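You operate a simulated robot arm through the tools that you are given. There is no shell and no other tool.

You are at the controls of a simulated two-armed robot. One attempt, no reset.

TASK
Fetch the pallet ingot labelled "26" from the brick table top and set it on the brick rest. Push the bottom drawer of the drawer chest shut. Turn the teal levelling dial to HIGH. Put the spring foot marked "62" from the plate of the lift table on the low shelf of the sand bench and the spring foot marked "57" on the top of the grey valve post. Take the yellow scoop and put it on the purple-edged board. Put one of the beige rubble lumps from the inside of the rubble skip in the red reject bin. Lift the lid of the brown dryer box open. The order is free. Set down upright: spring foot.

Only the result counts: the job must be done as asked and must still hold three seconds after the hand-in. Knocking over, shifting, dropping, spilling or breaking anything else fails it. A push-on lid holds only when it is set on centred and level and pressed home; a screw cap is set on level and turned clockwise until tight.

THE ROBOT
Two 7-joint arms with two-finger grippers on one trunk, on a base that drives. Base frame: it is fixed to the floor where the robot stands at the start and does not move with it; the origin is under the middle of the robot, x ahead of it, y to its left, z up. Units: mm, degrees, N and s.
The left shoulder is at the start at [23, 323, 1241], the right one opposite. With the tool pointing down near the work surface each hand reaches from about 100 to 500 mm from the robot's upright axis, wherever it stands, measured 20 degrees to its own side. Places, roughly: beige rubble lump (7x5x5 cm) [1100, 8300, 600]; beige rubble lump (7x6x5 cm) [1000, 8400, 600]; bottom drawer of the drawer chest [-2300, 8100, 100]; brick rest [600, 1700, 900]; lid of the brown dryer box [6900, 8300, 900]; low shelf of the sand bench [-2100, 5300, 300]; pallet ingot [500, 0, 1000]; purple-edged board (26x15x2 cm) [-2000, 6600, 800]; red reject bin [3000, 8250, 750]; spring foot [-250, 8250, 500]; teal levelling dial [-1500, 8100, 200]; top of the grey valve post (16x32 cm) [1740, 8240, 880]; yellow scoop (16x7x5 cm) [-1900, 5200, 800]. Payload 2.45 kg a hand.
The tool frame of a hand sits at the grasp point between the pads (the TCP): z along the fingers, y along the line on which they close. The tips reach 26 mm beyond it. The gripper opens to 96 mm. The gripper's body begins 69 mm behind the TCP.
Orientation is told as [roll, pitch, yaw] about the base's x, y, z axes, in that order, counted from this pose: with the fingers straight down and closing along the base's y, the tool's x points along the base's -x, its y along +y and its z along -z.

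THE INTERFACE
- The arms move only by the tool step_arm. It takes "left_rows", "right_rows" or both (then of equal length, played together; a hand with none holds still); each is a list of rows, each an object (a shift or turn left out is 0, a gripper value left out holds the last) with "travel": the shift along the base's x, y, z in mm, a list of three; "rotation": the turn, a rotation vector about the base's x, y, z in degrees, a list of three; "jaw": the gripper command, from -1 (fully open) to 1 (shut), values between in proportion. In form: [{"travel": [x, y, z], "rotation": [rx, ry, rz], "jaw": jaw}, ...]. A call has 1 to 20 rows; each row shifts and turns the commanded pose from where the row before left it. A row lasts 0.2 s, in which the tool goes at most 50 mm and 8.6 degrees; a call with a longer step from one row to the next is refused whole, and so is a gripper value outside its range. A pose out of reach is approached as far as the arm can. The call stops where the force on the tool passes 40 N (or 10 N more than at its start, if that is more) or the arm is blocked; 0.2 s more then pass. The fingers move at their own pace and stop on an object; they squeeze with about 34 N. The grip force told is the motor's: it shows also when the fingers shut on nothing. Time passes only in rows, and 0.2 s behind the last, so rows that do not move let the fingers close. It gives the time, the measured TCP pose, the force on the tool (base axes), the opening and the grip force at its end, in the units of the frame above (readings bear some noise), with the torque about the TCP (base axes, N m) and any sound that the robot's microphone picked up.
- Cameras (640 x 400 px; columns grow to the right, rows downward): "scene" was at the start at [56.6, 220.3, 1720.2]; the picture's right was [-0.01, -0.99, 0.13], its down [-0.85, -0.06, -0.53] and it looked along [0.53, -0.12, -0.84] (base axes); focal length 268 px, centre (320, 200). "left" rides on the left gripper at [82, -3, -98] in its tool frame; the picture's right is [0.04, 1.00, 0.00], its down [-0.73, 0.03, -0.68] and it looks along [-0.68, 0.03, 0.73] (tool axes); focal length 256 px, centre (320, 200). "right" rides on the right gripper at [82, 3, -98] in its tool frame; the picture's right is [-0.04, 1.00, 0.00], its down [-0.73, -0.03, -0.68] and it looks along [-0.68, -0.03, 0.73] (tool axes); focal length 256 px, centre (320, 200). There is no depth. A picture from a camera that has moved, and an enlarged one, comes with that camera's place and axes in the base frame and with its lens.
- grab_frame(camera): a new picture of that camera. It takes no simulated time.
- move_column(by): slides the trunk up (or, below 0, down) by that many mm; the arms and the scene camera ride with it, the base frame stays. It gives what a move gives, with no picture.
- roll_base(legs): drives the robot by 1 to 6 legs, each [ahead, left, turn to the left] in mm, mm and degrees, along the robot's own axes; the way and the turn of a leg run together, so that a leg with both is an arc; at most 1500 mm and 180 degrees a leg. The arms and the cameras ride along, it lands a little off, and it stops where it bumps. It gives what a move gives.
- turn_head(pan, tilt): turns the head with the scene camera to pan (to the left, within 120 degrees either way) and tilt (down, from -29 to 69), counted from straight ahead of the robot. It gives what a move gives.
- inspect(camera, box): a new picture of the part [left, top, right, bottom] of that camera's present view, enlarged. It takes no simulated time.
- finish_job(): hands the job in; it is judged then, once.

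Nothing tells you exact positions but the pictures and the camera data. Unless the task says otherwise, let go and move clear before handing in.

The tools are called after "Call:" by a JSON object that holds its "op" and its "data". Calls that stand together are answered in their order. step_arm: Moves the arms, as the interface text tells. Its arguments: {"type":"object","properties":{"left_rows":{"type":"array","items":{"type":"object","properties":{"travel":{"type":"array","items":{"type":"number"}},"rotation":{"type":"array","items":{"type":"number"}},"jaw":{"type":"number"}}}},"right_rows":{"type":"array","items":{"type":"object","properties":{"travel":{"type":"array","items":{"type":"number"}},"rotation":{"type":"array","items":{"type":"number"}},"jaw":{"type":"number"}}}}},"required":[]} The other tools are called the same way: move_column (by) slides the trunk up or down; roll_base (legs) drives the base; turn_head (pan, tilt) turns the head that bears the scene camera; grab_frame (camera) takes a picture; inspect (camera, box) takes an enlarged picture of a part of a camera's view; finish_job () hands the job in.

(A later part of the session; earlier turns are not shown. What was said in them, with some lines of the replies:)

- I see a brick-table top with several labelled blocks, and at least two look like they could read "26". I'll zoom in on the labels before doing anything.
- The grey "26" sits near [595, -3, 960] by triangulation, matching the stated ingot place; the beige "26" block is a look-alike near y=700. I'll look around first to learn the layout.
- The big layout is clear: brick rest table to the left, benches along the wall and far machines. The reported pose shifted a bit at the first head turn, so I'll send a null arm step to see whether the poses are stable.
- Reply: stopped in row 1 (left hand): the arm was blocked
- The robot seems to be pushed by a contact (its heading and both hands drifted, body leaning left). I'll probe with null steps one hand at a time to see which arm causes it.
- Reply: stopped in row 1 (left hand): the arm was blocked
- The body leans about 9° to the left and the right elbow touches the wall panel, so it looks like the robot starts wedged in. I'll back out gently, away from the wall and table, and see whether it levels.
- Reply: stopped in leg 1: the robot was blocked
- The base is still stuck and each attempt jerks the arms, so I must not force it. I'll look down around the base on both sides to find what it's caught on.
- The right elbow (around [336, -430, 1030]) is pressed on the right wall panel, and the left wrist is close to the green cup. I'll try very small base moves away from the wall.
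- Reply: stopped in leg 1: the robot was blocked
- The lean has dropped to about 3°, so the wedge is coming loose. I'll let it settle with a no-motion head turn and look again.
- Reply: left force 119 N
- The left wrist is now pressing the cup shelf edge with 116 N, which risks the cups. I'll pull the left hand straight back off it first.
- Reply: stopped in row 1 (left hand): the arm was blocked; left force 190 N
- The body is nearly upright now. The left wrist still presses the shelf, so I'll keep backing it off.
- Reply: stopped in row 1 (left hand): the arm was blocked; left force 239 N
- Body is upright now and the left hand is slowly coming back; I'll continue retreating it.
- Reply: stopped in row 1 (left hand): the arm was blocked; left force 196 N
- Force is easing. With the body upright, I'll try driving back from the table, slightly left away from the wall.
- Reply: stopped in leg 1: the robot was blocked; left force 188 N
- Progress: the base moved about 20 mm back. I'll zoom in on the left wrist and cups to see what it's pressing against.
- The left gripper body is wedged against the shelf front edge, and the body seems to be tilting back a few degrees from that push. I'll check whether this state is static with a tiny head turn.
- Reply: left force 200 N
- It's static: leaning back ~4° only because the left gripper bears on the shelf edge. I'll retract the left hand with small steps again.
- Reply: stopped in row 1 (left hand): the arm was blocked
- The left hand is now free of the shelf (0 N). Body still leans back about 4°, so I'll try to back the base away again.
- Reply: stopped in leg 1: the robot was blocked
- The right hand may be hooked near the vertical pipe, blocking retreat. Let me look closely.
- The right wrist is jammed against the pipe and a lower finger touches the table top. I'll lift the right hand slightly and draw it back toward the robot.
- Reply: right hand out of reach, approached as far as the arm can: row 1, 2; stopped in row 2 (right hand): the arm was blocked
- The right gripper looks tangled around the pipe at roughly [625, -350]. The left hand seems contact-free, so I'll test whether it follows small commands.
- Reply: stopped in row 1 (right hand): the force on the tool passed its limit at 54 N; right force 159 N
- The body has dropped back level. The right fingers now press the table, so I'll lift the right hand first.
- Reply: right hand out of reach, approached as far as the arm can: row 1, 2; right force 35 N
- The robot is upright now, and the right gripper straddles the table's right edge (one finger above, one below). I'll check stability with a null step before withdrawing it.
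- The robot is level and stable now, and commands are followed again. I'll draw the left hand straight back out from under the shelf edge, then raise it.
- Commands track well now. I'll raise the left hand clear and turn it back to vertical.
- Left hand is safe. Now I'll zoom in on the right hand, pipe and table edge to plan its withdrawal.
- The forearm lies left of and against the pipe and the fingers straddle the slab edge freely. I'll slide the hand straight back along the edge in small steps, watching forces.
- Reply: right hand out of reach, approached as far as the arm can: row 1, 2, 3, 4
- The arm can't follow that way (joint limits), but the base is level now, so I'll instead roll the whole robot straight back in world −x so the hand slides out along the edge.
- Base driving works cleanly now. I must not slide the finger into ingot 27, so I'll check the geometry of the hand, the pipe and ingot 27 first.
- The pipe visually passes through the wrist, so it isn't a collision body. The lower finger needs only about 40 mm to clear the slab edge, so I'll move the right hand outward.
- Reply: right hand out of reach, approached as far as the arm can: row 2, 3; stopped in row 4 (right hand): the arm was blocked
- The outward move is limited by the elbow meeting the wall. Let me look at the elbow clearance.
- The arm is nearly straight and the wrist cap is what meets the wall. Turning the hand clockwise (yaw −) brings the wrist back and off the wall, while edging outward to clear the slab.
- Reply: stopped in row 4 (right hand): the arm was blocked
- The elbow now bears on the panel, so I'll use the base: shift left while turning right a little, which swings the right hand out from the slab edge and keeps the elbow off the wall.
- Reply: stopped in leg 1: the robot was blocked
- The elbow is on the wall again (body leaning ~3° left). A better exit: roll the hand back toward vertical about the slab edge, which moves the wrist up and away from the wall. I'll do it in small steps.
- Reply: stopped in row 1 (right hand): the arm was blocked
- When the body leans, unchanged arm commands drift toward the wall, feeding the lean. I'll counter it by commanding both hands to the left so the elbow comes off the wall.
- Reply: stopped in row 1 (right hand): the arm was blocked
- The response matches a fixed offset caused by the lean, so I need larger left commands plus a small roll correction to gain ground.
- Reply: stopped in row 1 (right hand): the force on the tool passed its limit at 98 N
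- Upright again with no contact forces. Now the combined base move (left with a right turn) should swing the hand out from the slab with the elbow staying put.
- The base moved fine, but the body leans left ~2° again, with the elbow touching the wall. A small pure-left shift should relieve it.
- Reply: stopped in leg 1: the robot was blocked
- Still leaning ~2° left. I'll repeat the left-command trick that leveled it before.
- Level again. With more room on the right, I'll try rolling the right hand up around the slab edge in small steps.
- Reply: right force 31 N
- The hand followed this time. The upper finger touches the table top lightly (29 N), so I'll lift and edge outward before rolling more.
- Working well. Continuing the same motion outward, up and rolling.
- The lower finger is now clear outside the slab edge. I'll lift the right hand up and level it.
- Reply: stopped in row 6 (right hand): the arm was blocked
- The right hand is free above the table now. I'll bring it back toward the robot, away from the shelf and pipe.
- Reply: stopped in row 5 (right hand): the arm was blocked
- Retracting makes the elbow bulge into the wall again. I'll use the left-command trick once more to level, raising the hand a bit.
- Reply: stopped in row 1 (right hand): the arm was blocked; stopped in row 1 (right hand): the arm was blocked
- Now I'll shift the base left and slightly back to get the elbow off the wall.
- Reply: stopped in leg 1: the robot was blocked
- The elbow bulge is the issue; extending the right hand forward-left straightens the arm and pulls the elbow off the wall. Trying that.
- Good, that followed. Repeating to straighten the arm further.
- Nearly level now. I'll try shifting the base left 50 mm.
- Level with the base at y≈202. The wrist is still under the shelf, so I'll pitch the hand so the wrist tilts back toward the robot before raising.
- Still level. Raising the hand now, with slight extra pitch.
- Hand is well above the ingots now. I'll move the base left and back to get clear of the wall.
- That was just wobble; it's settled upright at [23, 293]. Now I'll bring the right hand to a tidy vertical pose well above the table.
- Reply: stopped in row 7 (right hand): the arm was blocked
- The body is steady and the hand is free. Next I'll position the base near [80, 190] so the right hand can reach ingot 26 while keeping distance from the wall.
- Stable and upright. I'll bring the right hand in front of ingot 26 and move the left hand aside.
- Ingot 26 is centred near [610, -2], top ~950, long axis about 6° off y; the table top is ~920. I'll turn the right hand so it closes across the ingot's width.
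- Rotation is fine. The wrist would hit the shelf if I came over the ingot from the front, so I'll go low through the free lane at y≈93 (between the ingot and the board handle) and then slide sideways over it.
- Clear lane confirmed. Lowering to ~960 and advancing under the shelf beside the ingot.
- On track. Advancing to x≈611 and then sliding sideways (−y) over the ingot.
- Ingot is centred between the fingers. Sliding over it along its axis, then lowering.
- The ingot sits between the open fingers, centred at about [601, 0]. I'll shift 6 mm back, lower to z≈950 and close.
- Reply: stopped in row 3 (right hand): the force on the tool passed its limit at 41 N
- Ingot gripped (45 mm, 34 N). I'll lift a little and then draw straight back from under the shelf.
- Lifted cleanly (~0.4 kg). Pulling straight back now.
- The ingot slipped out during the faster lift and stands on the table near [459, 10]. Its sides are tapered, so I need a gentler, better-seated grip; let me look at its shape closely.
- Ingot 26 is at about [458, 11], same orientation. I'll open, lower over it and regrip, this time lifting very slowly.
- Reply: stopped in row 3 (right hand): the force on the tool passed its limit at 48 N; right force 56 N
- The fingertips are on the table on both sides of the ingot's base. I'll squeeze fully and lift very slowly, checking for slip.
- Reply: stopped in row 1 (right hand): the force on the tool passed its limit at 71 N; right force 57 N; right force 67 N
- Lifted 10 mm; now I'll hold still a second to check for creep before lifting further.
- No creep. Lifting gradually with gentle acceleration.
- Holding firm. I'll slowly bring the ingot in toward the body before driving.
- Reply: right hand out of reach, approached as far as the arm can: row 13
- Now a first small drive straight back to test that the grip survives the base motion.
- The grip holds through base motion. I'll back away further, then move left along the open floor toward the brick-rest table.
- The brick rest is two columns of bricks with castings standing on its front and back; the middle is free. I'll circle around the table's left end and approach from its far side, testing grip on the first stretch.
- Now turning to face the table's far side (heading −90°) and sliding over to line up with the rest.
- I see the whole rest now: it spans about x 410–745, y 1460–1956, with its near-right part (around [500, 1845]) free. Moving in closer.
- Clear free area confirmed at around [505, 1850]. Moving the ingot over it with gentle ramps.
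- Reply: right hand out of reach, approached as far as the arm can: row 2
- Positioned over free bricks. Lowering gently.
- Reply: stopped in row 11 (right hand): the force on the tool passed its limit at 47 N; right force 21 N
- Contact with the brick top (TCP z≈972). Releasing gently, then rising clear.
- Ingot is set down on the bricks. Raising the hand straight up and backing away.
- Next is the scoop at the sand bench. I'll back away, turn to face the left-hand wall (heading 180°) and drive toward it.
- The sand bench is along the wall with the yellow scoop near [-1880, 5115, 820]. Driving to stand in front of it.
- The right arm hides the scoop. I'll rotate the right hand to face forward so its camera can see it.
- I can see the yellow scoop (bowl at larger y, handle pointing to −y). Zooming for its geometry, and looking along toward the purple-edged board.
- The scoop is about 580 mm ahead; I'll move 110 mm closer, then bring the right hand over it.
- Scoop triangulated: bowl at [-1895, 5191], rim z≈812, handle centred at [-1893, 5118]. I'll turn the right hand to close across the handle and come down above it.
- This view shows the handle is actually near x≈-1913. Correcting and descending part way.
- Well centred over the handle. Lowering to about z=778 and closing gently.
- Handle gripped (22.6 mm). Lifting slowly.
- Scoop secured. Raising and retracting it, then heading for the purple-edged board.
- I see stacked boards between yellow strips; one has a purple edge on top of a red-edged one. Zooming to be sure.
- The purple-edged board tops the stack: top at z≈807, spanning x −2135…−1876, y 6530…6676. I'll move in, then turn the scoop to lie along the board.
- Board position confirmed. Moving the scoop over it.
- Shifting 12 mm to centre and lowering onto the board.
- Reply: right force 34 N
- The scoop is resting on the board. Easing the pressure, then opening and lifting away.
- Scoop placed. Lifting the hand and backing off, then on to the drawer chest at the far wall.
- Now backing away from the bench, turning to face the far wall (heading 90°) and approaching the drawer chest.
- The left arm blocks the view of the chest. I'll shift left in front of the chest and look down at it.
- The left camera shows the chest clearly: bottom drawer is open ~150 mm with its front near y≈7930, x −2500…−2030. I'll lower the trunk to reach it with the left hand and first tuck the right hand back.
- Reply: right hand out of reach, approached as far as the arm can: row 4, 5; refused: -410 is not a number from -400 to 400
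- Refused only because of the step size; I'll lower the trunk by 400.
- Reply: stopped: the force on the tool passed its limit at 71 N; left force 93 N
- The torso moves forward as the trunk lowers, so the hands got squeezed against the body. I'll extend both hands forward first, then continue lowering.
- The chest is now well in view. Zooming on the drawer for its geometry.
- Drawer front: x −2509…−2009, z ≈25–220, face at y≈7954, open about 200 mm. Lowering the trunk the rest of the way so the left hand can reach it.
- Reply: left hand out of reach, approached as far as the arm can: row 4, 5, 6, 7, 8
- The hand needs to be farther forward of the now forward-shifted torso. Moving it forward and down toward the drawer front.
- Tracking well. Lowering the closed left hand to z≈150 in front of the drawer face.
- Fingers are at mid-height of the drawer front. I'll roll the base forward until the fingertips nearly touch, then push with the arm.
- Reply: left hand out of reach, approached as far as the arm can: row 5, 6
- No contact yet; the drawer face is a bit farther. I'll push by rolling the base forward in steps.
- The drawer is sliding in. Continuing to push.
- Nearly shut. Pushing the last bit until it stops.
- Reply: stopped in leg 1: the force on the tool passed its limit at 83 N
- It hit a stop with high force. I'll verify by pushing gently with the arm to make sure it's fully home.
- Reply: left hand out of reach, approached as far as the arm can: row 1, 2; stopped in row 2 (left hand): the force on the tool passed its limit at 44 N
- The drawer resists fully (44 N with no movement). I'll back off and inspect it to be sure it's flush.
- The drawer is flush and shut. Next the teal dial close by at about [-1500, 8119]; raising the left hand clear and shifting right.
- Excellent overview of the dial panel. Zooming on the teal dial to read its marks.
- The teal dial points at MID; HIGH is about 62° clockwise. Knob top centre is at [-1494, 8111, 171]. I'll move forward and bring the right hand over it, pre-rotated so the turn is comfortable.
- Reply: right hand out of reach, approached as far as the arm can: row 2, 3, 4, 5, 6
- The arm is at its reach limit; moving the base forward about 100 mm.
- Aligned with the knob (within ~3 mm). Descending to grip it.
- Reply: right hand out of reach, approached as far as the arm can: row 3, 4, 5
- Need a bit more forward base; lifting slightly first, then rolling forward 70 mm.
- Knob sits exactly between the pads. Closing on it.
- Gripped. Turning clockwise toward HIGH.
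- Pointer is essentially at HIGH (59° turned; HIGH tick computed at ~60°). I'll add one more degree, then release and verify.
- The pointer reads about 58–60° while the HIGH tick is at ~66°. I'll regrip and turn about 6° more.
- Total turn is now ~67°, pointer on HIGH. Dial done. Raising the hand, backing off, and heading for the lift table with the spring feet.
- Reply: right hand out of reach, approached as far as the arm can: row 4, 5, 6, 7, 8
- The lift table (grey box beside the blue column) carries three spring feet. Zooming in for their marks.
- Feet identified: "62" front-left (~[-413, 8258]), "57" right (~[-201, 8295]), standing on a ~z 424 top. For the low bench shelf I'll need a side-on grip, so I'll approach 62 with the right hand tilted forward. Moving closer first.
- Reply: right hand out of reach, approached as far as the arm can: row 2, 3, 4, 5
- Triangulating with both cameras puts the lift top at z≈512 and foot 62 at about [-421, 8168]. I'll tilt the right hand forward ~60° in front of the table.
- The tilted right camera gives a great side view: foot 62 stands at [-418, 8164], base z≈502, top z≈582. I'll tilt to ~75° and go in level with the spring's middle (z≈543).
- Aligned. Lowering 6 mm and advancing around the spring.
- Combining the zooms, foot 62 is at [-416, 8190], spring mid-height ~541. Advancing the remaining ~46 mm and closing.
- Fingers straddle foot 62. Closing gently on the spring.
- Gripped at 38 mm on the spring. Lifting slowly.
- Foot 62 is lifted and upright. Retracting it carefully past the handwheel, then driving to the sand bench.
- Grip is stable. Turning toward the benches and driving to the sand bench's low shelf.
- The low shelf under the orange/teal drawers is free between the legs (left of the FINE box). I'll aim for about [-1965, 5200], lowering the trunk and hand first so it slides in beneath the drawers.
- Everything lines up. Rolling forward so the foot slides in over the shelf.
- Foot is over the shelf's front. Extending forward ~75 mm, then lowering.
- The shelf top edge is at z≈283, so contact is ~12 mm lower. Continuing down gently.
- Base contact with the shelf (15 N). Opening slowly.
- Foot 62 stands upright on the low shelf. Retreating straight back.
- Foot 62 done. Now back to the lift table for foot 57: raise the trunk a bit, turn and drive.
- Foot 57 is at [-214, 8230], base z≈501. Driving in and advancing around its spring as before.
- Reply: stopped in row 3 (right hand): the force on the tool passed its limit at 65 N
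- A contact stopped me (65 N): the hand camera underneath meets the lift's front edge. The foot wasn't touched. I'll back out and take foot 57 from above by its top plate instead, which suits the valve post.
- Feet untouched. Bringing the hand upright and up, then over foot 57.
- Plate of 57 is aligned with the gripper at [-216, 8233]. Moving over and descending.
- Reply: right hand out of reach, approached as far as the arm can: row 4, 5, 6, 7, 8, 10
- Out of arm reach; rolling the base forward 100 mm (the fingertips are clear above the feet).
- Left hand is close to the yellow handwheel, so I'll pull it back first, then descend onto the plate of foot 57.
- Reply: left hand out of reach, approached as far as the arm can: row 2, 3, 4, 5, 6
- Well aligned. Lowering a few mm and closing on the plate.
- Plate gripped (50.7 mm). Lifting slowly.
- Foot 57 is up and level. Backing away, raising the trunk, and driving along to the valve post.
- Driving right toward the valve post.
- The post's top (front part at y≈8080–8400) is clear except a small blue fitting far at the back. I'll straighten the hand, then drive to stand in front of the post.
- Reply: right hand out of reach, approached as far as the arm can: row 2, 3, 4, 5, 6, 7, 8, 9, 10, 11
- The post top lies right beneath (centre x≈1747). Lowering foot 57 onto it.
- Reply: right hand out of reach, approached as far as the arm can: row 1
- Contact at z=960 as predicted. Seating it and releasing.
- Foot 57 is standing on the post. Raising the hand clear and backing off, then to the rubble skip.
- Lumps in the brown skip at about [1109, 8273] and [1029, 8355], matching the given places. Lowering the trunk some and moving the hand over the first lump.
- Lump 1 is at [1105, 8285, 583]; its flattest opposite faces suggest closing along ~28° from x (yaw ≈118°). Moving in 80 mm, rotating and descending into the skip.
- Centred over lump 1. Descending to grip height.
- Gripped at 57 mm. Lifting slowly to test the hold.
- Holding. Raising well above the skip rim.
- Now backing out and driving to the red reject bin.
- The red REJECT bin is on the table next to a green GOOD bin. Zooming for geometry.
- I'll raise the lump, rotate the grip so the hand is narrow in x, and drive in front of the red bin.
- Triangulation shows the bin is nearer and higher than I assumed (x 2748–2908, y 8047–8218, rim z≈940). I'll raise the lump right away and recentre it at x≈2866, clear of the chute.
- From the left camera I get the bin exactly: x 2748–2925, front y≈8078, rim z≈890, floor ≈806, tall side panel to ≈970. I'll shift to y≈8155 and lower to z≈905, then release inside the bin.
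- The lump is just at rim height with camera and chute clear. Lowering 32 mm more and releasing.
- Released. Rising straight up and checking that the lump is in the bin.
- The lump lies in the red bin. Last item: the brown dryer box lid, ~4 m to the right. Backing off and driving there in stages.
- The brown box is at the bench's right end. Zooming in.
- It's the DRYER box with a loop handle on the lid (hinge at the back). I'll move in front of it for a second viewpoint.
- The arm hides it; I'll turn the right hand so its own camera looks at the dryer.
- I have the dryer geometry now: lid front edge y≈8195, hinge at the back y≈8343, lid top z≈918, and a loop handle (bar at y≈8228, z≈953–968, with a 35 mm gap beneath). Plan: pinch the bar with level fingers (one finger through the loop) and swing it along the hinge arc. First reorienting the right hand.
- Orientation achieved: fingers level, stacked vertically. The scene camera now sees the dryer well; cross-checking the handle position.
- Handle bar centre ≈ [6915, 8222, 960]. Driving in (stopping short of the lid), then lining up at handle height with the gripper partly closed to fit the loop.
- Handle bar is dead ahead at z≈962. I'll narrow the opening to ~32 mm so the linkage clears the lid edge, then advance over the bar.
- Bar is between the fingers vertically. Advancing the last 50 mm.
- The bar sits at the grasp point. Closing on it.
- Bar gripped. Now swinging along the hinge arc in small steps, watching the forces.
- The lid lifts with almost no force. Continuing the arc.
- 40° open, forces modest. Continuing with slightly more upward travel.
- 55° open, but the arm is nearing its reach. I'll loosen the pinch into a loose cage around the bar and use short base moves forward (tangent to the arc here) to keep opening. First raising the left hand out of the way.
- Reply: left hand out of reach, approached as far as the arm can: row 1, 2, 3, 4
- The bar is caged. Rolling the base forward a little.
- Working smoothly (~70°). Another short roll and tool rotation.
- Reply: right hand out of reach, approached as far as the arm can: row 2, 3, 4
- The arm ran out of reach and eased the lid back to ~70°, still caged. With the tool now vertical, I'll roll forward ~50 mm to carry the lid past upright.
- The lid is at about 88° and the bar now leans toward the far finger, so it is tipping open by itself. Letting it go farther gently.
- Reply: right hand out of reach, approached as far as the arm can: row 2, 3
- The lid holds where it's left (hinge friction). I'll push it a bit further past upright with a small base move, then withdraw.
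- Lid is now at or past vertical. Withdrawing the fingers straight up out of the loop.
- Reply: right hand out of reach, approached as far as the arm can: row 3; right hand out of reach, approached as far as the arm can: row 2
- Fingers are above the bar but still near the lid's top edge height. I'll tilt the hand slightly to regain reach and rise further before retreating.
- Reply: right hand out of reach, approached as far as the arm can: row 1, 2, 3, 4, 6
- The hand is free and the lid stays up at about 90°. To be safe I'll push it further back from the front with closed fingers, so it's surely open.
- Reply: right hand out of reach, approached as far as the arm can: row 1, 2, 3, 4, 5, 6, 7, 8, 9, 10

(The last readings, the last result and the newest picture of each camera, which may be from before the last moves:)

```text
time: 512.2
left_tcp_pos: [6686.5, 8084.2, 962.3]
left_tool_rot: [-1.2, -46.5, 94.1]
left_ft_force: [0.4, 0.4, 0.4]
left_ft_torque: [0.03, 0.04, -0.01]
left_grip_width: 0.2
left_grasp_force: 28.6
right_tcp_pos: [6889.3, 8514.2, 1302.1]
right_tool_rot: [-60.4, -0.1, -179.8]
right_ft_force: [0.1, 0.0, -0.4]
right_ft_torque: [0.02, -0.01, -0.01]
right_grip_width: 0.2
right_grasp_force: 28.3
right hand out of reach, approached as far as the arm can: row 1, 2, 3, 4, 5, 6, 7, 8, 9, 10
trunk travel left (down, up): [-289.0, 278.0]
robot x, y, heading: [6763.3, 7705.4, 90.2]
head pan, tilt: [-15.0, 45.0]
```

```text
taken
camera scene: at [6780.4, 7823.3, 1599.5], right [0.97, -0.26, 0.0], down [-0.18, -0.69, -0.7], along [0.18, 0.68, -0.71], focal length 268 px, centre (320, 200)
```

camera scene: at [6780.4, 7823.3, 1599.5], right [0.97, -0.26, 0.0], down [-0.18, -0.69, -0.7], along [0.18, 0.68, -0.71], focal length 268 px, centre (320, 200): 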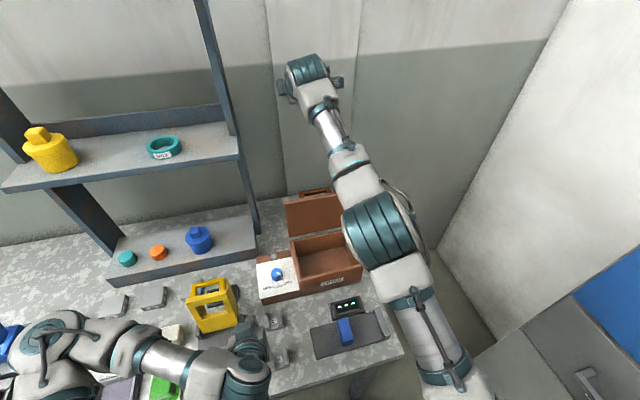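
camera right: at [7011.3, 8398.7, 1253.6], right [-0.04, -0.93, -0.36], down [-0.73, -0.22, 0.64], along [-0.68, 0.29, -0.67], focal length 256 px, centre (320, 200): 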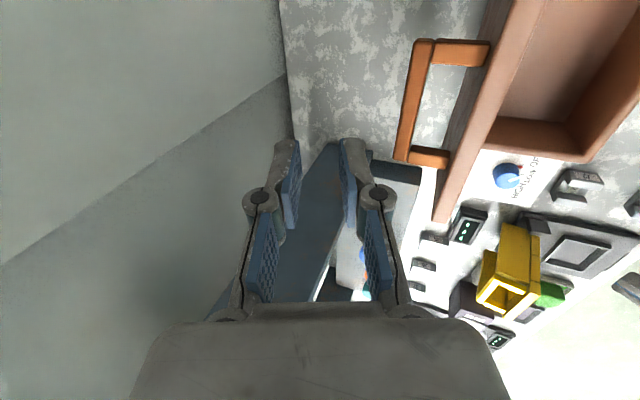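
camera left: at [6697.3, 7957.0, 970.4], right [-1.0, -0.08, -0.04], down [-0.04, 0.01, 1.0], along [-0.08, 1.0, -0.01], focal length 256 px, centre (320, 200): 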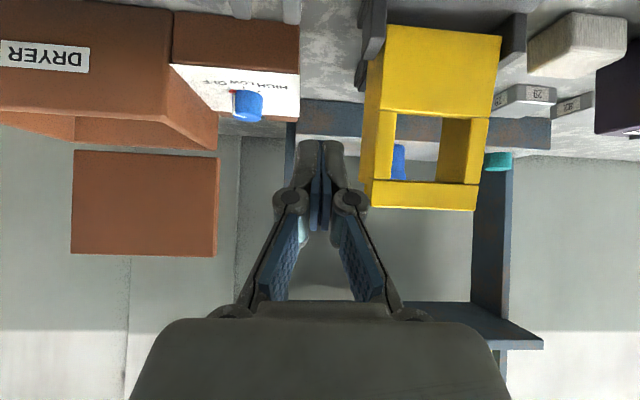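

The arm got overstretched (lid untouched). I'll roll the base back so the high hand clears over the lid, then recompose.

Call:
{"op": "roll_base", "data": {"legs": [[-300, 0, 0]]}}

Call:
{"op": "step_arm", "data": {"right_rows": [{"travel": [0, -20, -10]}, {"travel": [0, -20, -15]}, {"travel": [0, -20, -20]}, {"travel": [0, -20, -20]}, {"travel": [0, -20, -20]}, {"travel": [0, -20, -20]}]}}

Call:
{"op": "turn_head", "data": {"pan": -10, "tilt": 40}}

Call:
{"op": "grab_frame", "data": {"camera": "scene"}}

Call:
{"op": "grab_frame", "data": {"camera": "left"}}

```text
time: 514.2
left_tcp_pos: [6687.7, 7785.0, 960.2]
left_tool_rot: [-1.2, -46.4, 94.3]
left_ft_force: [-0.3, -0.3, 0.6]
left_ft_torque: [0.03, -0.01, 0.02]
left_grip_width: 0.0
left_grasp_force: 28.8
right_tcp_pos: [6890.4, 8214.8, 1300.0]
right_tool_rot: [-60.3, 0.0, -179.7]
right_ft_force: [-0.1, 0.0, 0.5]
right_ft_torque: [-0.04, 0.01, 0.0]
right_grip_width: 0.0
right_grasp_force: 28.8
trunk travel left (down, up): [-289.0, 278.0]
robot x, y, heading: [6763.1, 7403.5, 90.4]
head pan, tilt: [-15.0, 45.0]
```

```text
time: 515.6
left_tcp_pos: [6687.6, 7785.0, 962.0]
left_tool_rot: [-1.2, -46.6, 94.9]
left_ft_force: [-0.2, -0.1, 0.3]
left_ft_torque: [-0.05, 0.0, -0.04]
left_grip_width: 0.0
left_grasp_force: 29.4
right_tcp_pos: [6872.0, 8227.4, 1268.6]
right_tool_rot: [-60.4, 0.0, -179.7]
right_ft_force: [0.2, 0.1, 0.4]
right_ft_torque: [0.01, 0.01, -0.01]
right_grip_width: 0.0
right_grasp_force: 28.6
right hand out of reach, approached as far as the arm can: row 1, 2, 3, 4, 5, 6
trunk travel left (down, up): [-289.0, 278.0]
robot x, y, heading: [6763.3, 7404.9, 90.5]
head pan, tilt: [-15.0, 45.0]
```

```text
time: 516.3
left_tcp_pos: [6687.3, 7783.8, 963.2]
left_tool_rot: [-1.2, -46.8, 94.9]
left_ft_force: [0.1, 0.6, -0.2]
left_ft_torque: [-0.01, -0.02, -0.02]
left_grip_width: 0.2
left_grasp_force: 28.1
right_tcp_pos: [6870.1, 8226.4, 1271.4]
right_tool_rot: [-60.4, 0.2, -179.7]
right_ft_force: [0.2, 0.1, -0.3]
right_ft_torque: [0.02, -0.01, 0.01]
right_grip_width: 0.0
right_grasp_force: 29.0
trunk travel left (down, up): [-289.0, 278.0]
robot x, y, heading: [6764.3, 7402.2, 90.2]
head pan, tilt: [-10.0, 40.0]
```

```text
taken
camera scene: at [6775.2, 7529.6, 1606.6], right [0.99, -0.17, 0.0], down [-0.11, -0.64, -0.76], along [0.13, 0.75, -0.65], focal length 268 px, centre (320, 200)
```

scene: 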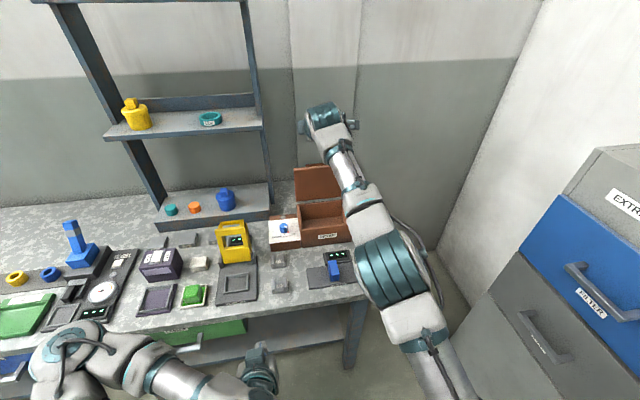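

```text
taken
camera left: at [6699.0, 7657.4, 971.4], right [-0.99, -0.1, -0.04], down [-0.04, 0.0, 1.0], along [-0.1, 1.0, -0.01], focal length 256 px, centre (320, 200)
```

left: 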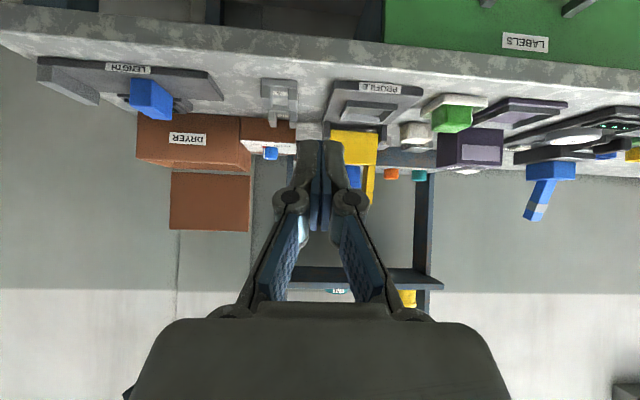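

The lid stays open on its own. Measuring its angle.

Call:
{"op": "inspect", "data": {"camera": "left", "box": [120, 100, 270, 240]}}

Call:
{"op": "inspect", "data": {"camera": "scene", "box": [260, 150, 380, 260]}}

```text
2.86 times, centred on (195, 170) of left
camera zoom: at [6699.0, 7657.4, 971.4], right [-0.99, -0.1, -0.04], down [-0.04, 0.0, 1.0], along [-0.1, 1.0, -0.01], focal length 731 px, centre (677, 286)
```

zoom: 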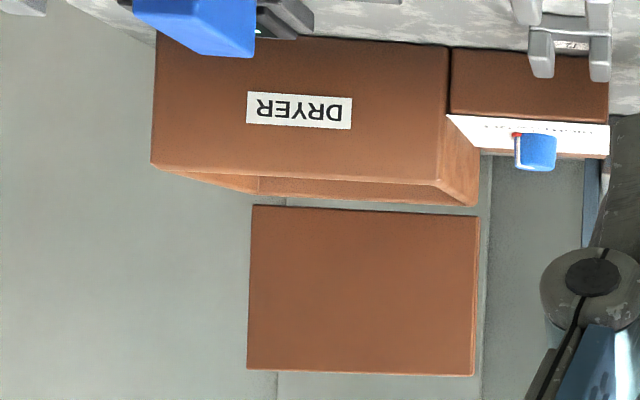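

```text
3.64 times, centred on (320, 205) of scene
camera zoom: at [6775.2, 7529.6, 1606.6], right [0.99, -0.17, 0.0], down [-0.11, -0.64, -0.76], along [0.13, 0.75, -0.65], focal length 973 px, centre (320, 182)
```

zoom: 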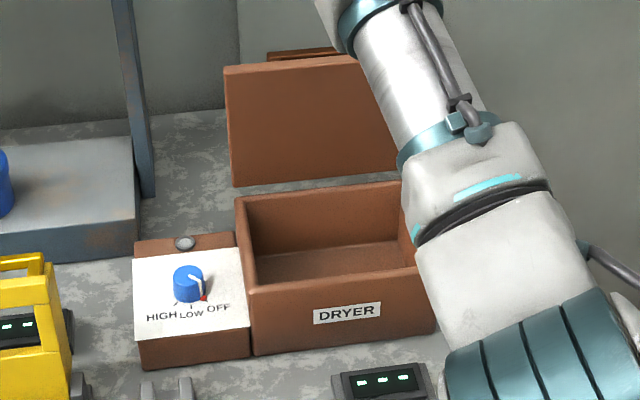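

The lid is at ~90° and holding. For extra margin I'll push it a little further with the left hand; first bringing the overstretched right arm back to a tidy pose.

Call:
{"op": "step_arm", "data": {"right_rows": [{"travel": [0, -25, 0], "rotation": [-5, 0, 0]}, {"travel": [0, -25, 0], "rotation": [-5, 0, 0]}, {"travel": [0, -25, 0], "rotation": [-5, 0, 0]}, {"travel": [0, -25, 0], "rotation": [-5, 0, 0]}, {"travel": [0, -25, 0], "rotation": [-5, 0, 0]}, {"travel": [0, -25, 0], "rotation": [-5, 0, 0]}, {"travel": [0, -25, 0], "rotation": [-5, 0, 0]}, {"travel": [0, -25, 0], "rotation": [-5, 0, 0]}, {"travel": [0, -25, 0], "rotation": [-5, 0, 0]}, {"travel": [0, -25, 0], "rotation": [-5, 0, 0]}, {"travel": [0, -25, 0], "rotation": [-5, 0, 0]}, {"travel": [0, -25, 0], "rotation": [-5, 0, 0]}]}}

Call:
{"op": "grab_frame", "data": {"camera": "scene"}}

```text
time: 518.9
left_tcp_pos: [6685.4, 7784.5, 963.0]
left_tool_rot: [-1.2, -46.8, 95.0]
left_ft_force: [0.0, 0.2, -0.4]
left_ft_torque: [0.01, 0.03, 0.0]
left_grip_width: 0.0
left_grasp_force: 28.2
right_tcp_pos: [6846.2, 8009.1, 1292.5]
right_tool_rot: [-10.5, 0.1, -178.9]
right_ft_force: [-0.5, 0.3, 1.1]
right_ft_torque: [0.04, 0.02, -0.03]
right_grip_width: 0.0
right_grasp_force: 28.3
right hand out of reach, approached as far as the arm can: row 1, 2, 3, 4, 5, 6, 8, 9, 10, 11, 12
trunk travel left (down, up): [-289.0, 278.0]
robot x, y, heading: [6763.2, 7407.8, 90.3]
head pan, tilt: [-10.0, 40.0]
```

```text
taken
camera scene: at [6773.8, 7528.9, 1606.7], right [0.99, -0.17, 0.0], down [-0.11, -0.64, -0.76], along [0.13, 0.75, -0.65], focal length 268 px, centre (320, 200)
```

scene: 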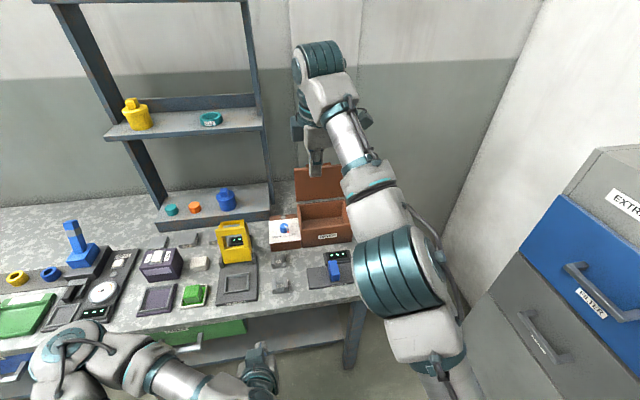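

Call:
{"op": "step_arm", "data": {"right_rows": [{"travel": [5, -15, -25], "rotation": [-3, 0, 0]}, {"travel": [5, -15, -25], "rotation": [-3, 0, 0]}, {"travel": [5, -15, -25], "rotation": [-3, 0, 0]}, {"travel": [5, -15, -25]}, {"travel": [5, -15, -25]}, {"travel": [5, -15, -25]}, {"travel": [5, -15, -25]}, {"travel": [5, -10, -25]}]}}

Call:
{"op": "grab_frame", "data": {"camera": "scene"}}

```text
time: 520.7
left_tcp_pos: [6686.9, 7783.9, 962.1]
left_tool_rot: [-1.3, -46.7, 94.9]
left_ft_force: [1.5, -0.2, 0.4]
left_ft_torque: [0.02, 0.03, 0.02]
left_grip_width: 0.0
left_grasp_force: 28.9
right_tcp_pos: [6846.5, 8029.0, 1261.7]
right_tool_rot: [-10.4, 0.1, -179.2]
right_ft_force: [0.1, 0.4, -0.7]
right_ft_torque: [-0.01, 0.04, -0.03]
right_grip_width: 0.0
right_grasp_force: 28.4
right hand out of reach, approached as far as the arm can: row 1, 2, 3, 4, 5, 6, 7, 8
trunk travel left (down, up): [-289.0, 278.0]
robot x, y, heading: [6765.1, 7404.1, 90.6]
head pan, tilt: [-10.0, 40.0]
```

```text
taken
camera scene: at [6775.0, 7529.8, 1606.6], right [0.99, -0.17, 0.0], down [-0.11, -0.64, -0.76], along [0.13, 0.75, -0.65], focal length 268 px, centre (320, 200)
```

scene: 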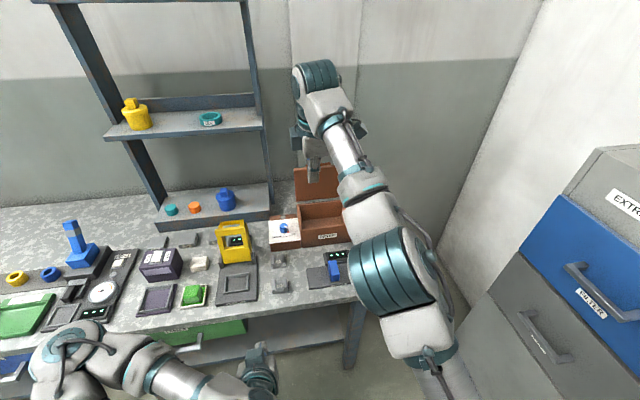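

The right arm is parked high and clear, so I'll leave it. Shifting right so the left hand lines up with the open lid.

Call:
{"op": "roll_base", "data": {"legs": [[0, -200, 0]]}}

Call:
{"op": "step_arm", "data": {"left_rows": [{"travel": [0, 15, 8]}, {"travel": [0, 20, 10]}, {"travel": [0, 25, 10]}, {"travel": [0, 25, 10]}, {"travel": [0, 25, 10]}, {"travel": [0, 25, 8]}, {"travel": [0, 20, 0]}]}}

Call:
{"op": "grab_frame", "data": {"camera": "left"}}

Call:
{"op": "grab_frame", "data": {"camera": "scene"}}

```text
time: 522.3
left_tcp_pos: [6886.1, 7782.5, 963.2]
left_tool_rot: [-1.3, -46.7, 94.5]
left_ft_force: [0.9, -0.3, -0.6]
left_ft_torque: [0.03, 0.0, -0.02]
left_grip_width: 0.0
left_grasp_force: 28.4
right_tcp_pos: [7045.2, 8030.7, 1263.5]
right_tool_rot: [-10.4, 0.1, -179.0]
right_ft_force: [0.2, -0.3, -0.8]
right_ft_torque: [-0.04, -0.02, 0.0]
right_grip_width: 0.0
right_grasp_force: 28.7
trunk travel left (down, up): [-289.0, 278.0]
robot x, y, heading: [6964.8, 7405.9, 90.2]
head pan, tilt: [-10.0, 40.0]
```

```text
time: 523.9
left_tcp_pos: [6882.6, 7936.1, 1020.2]
left_tool_rot: [-1.3, -46.9, 94.5]
left_ft_force: [-1.2, 0.3, 0.0]
left_ft_torque: [0.02, -0.02, -0.04]
left_grip_width: 0.0
left_grasp_force: 28.6
right_tcp_pos: [7037.9, 8028.7, 1269.0]
right_tool_rot: [-10.9, 0.2, -178.5]
right_ft_force: [-0.4, -0.2, 0.5]
right_ft_torque: [-0.02, -0.06, -0.04]
right_grip_width: 0.2
right_grasp_force: 28.8
trunk travel left (down, up): [-289.0, 278.0]
robot x, y, heading: [6966.4, 7407.8, 90.3]
head pan, tilt: [-10.0, 40.0]
```

```text
taken
camera left: at [6893.4, 7809.3, 1028.8], right [-0.99, -0.09, -0.05], down [-0.05, 0.0, 1.0], along [-0.09, 1.0, -0.01], focal length 256 px, centre (320, 200)
```

left: 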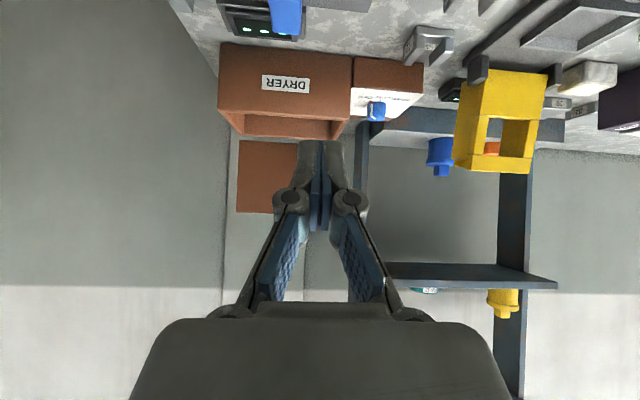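

```text
taken
camera scene: at [6962.6, 7531.6, 1606.6], right [0.99, -0.17, 0.01], down [-0.1, -0.64, -0.76], along [0.13, 0.75, -0.65], focal length 268 px, centre (320, 200)
```

scene: 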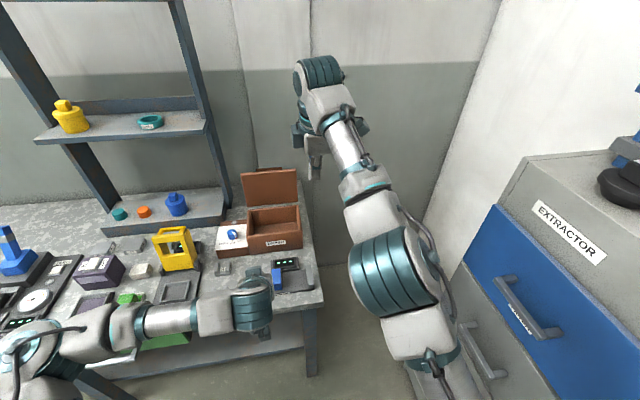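

Left hand is lined up (x≈6882, tip z≈1002). Rolling forward and then extending to nudge the lid.

Call:
{"op": "roll_base", "data": {"legs": [[240, 0, 0]]}}

Call:
{"op": "step_arm", "data": {"left_rows": [{"travel": [0, 10, 0]}, {"travel": [0, 15, 0]}, {"travel": [0, 15, 0]}, {"travel": [0, 15, 0]}, {"travel": [0, 15, 0]}, {"travel": [0, 15, 0]}, {"travel": [0, 15, 0]}]}}

Call:
{"op": "grab_frame", "data": {"camera": "left"}}

Call:
{"op": "grab_frame", "data": {"camera": "scene"}}

```text
time: 525.6
left_tcp_pos: [6879.4, 8171.9, 1021.5]
left_tool_rot: [-1.4, -47.0, 94.8]
left_ft_force: [0.0, 1.0, -0.6]
left_ft_torque: [0.01, -0.03, -0.04]
left_grip_width: 0.0
left_grasp_force: 28.4
right_tcp_pos: [7035.8, 8263.9, 1269.7]
right_tool_rot: [-10.9, 0.2, -178.5]
right_ft_force: [-0.5, 0.4, 0.9]
right_ft_torque: [0.02, -0.03, -0.02]
right_grip_width: 0.1
right_grasp_force: 28.3
trunk travel left (down, up): [-289.0, 278.0]
robot x, y, heading: [6960.5, 7637.0, 90.6]
head pan, tilt: [-10.0, 40.0]
```

```text
time: 527.2
left_tcp_pos: [6886.7, 8268.9, 1022.7]
left_tool_rot: [-0.8, -47.2, 94.4]
left_ft_force: [1.0, 0.4, -0.5]
left_ft_torque: [-0.01, -0.03, 0.02]
left_grip_width: 0.0
left_grasp_force: 29.0
right_tcp_pos: [7037.4, 8261.6, 1277.5]
right_tool_rot: [-12.0, 0.2, -177.6]
right_ft_force: [0.6, -0.3, 0.5]
right_ft_torque: [0.0, 0.01, 0.02]
right_grip_width: 0.0
right_grasp_force: 28.8
trunk travel left (down, up): [-289.0, 278.0]
robot x, y, heading: [6959.5, 7637.9, 90.7]
head pan, tilt: [-10.0, 40.0]
```

```text
taken
camera left: at [6898.0, 8141.5, 1030.8], right [-0.99, -0.09, -0.04], down [-0.04, 0.0, 1.0], along [-0.09, 1.0, 0.0], focal length 256 px, centre (320, 200)
```

left: 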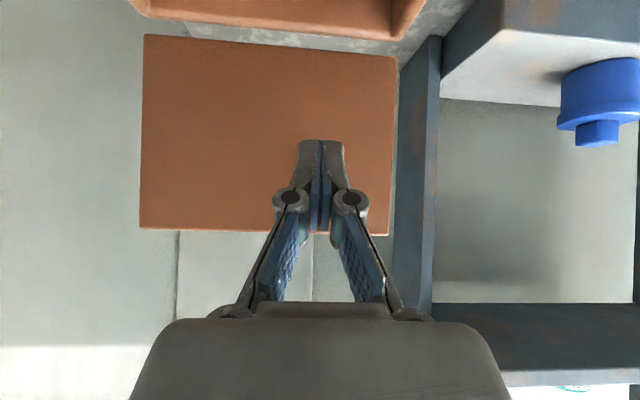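

```text
taken
camera scene: at [6971.8, 7768.0, 1606.6], right [0.99, -0.16, 0.0], down [-0.1, -0.64, -0.76], along [0.12, 0.75, -0.65], focal length 268 px, centre (320, 200)
```

scene: 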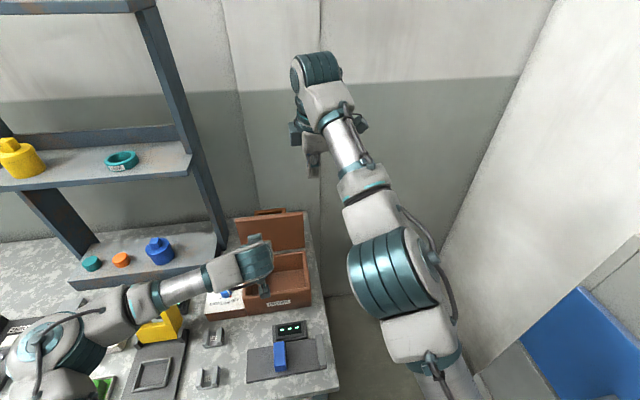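

Lid is ~70 mm ahead and already slightly past vertical (~92°). Gently pushing it back further.

Call:
{"op": "step_arm", "data": {"left_rows": [{"travel": [0, 10, 0]}, {"travel": [0, 10, 0]}, {"travel": [0, 10, 0]}, {"travel": [0, 10, 0]}, {"travel": [0, 8, 0]}, {"travel": [0, 6, 0]}, {"travel": [0, 6, 0]}, {"travel": [0, 6, 0]}]}}

Call:
{"op": "grab_frame", "data": {"camera": "left"}}

```text
time: 529.0
left_tcp_pos: [6884.9, 8333.4, 1024.0]
left_tool_rot: [-0.9, -47.1, 94.5]
left_ft_force: [-0.5, -0.1, 0.1]
left_ft_torque: [0.0, 0.03, -0.02]
left_grip_width: 0.0
left_grasp_force: 28.9
right_tcp_pos: [7037.9, 8262.1, 1277.4]
right_tool_rot: [-12.1, 0.2, -177.6]
right_ft_force: [0.0, -0.5, -0.5]
right_ft_torque: [0.01, -0.01, 0.03]
right_grip_width: 0.0
right_grasp_force: 28.9
trunk travel left (down, up): [-289.0, 278.0]
robot x, y, heading: [6960.9, 7642.8, 90.6]
head pan, tilt: [-10.0, 40.0]
```

```text
taken
camera left: at [6895.8, 8207.4, 1031.3], right [-0.99, -0.09, -0.04], down [-0.04, 0.0, 1.0], along [-0.09, 1.0, 0.0], focal length 256 px, centre (320, 200)
```

left: 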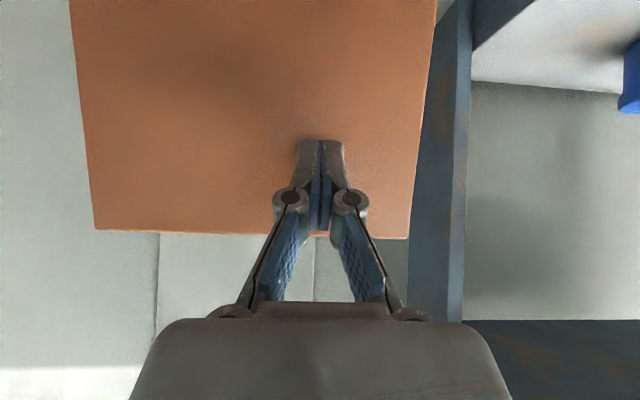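

It's now about 100°. A little more and I'll stop.

Call:
{"op": "step_arm", "data": {"left_rows": [{"travel": [0, 5, 0]}, {"travel": [0, 5, 0]}, {"travel": [0, 5, 0]}]}}

Call:
{"op": "grab_frame", "data": {"camera": "left"}}

```text
time: 529.8
left_tcp_pos: [6885.3, 8342.5, 1023.7]
left_tool_rot: [-0.9, -47.0, 94.3]
left_ft_force: [-1.8, -34.9, -3.8]
left_ft_torque: [-0.38, 0.03, -0.07]
left_grip_width: 0.1
left_grasp_force: 28.9
right_tcp_pos: [7037.7, 8256.9, 1277.1]
right_tool_rot: [-12.0, 0.2, -177.9]
right_ft_force: [-0.4, 0.2, -0.9]
right_ft_torque: [-0.04, 0.0, 0.01]
right_grip_width: 0.0
right_grasp_force: 28.5
trunk travel left (down, up): [-289.0, 278.0]
robot x, y, heading: [6959.2, 7644.7, 90.8]
head pan, tilt: [-10.0, 40.0]
```

```text
taken
camera left: at [6896.4, 8216.0, 1031.4], right [-0.99, -0.09, -0.04], down [-0.04, 0.0, 1.0], along [-0.09, 1.0, 0.0], focal length 256 px, centre (320, 200)
```

left: 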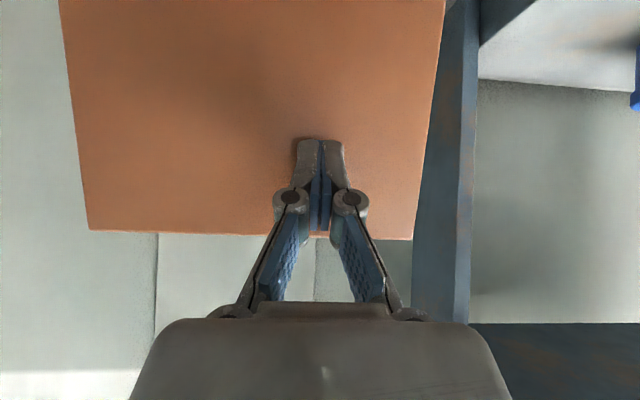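

The lid has reached its stop (35 N) – fully open past vertical. Withdrawing the left hand.

Call:
{"op": "step_arm", "data": {"left_rows": [{"travel": [0, -5, 0]}, {"travel": [0, -10, 0]}, {"travel": [0, -15, 0]}, {"travel": [0, -20, 2]}, {"travel": [0, -20, 4]}, {"travel": [0, -20, 6]}, {"travel": [0, -20, 6]}, {"travel": [0, -20, 6]}]}}

Call:
{"op": "roll_base", "data": {"legs": [[-350, 0, 0]]}}

Call:
{"op": "grab_frame", "data": {"camera": "left"}}

Call:
{"op": "grab_frame", "data": {"camera": "scene"}}

```text
time: 531.6
left_tcp_pos: [6883.6, 8219.7, 1049.4]
left_tool_rot: [-0.9, -47.1, 94.5]
left_ft_force: [0.2, -0.1, 0.7]
left_ft_torque: [0.03, -0.01, 0.02]
left_grip_width: 0.3
left_grasp_force: 28.1
right_tcp_pos: [7037.8, 8261.4, 1277.6]
right_tool_rot: [-11.9, 0.2, -177.6]
right_ft_force: [0.3, 0.2, -0.4]
right_ft_torque: [-0.01, 0.03, -0.02]
right_grip_width: 0.0
right_grasp_force: 29.0
trunk travel left (down, up): [-289.0, 278.0]
robot x, y, heading: [6963.5, 7640.6, 90.9]
head pan, tilt: [-10.0, 40.0]
```

```text
time: 533.9
left_tcp_pos: [6888.3, 7870.7, 1047.4]
left_tool_rot: [-0.9, -47.1, 94.5]
left_ft_force: [-0.2, -0.3, 0.3]
left_ft_torque: [0.01, 0.01, 0.0]
left_grip_width: 0.1
left_grasp_force: 28.6
right_tcp_pos: [7040.6, 7911.9, 1277.0]
right_tool_rot: [-12.1, 0.3, -177.5]
right_ft_force: [-0.5, 0.1, 0.9]
right_ft_torque: [-0.04, 0.02, 0.03]
right_grip_width: 0.0
right_grasp_force: 28.5
trunk travel left (down, up): [-289.0, 278.0]
robot x, y, heading: [6965.6, 7290.4, 90.7]
head pan, tilt: [-10.0, 40.0]
```

```text
taken
camera left: at [6899.6, 7743.6, 1055.2], right [-0.99, -0.09, -0.04], down [-0.04, 0.0, 1.0], along [-0.09, 1.0, 0.0], focal length 256 px, centre (320, 200)
```

left: 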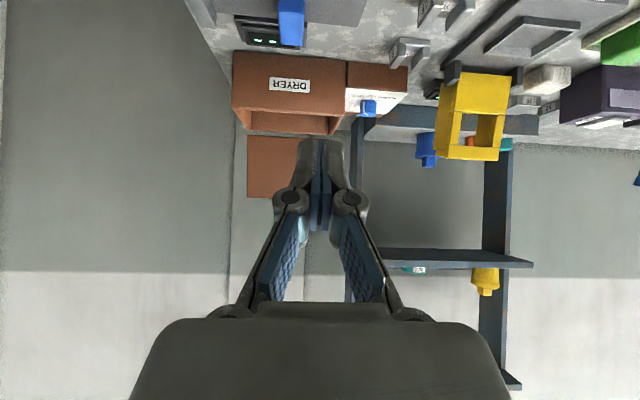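

```text
taken
camera scene: at [6975.4, 7417.5, 1606.5], right [0.99, -0.16, 0.0], down [-0.1, -0.64, -0.76], along [0.12, 0.75, -0.65], focal length 268 px, centre (320, 200)
```

scene: 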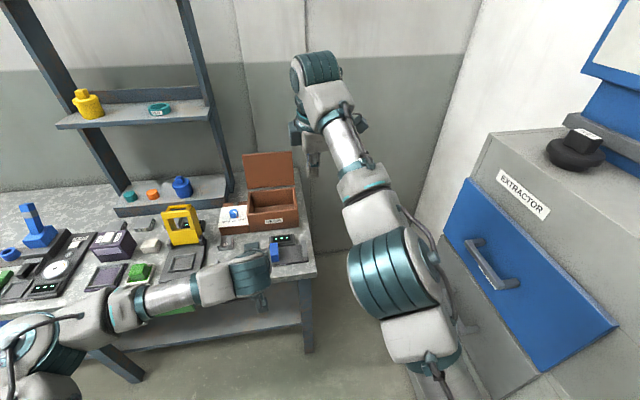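

All seven parts are done: 26 is on the brick rest and the bottom drawer is shut. The teal dial points to HIGH. Foot 62 is on the low shelf and foot 57 is on the valve post. The scoop is on the purple-edged board, one lump is in the red bin, and the dryer lid is open against its stop. Both hands are clear, so I'm handing in.

At the start the robot was wedged by the first table. The left wrist pressed the cup shelf's edge at over 200 N before I got free. The two cups look about where they were, to within roughly 20 mm.

Call:
{"op": "finish_job", "data": {}}

```text
The job is handed in.
```

I handed the job in with every part of it done. I don't have the judge's result. Each item below was checked with the cameras when I did it, and I did not go back over them all at the end.

- **Ingot:** the grey ingot "26" sits on a free part of the brick rest. It slipped out of the gripper once on the first table and landed upright, before I carried it over.
- **Drawer:** the bottom drawer is pushed to its stop and looks flush with the one above.
- **Dial:** the teal dial is turned about 67° from MID, and the HIGH mark measures about 66°.
- **Spring feet:** "62" stands upright on the low shelf of the sand bench. "57" stands upright on the valve post.
- **Scoop:** it lies on the purple-edged board.
- **Rubble:** one lump from inside the skip is in the red reject bin. I dropped it the last few centimetres.
- **Dryer lid:** it is open past vertical, against its stop, and holding on its own.

**Main risk:** at the start the robot was wedged between the first table and the wall. The left wrist pressed the edge of the cup shelf with over 200 N before I got it free. The two cups are still standing and measure within about 20 mm of where they were, which is roughly my measuring error. The "27" ingot and the "95" block also measure in place.

Later, the hand camera bumped the lift table's front edge while I was reaching for foot 57. None of the feet moved.
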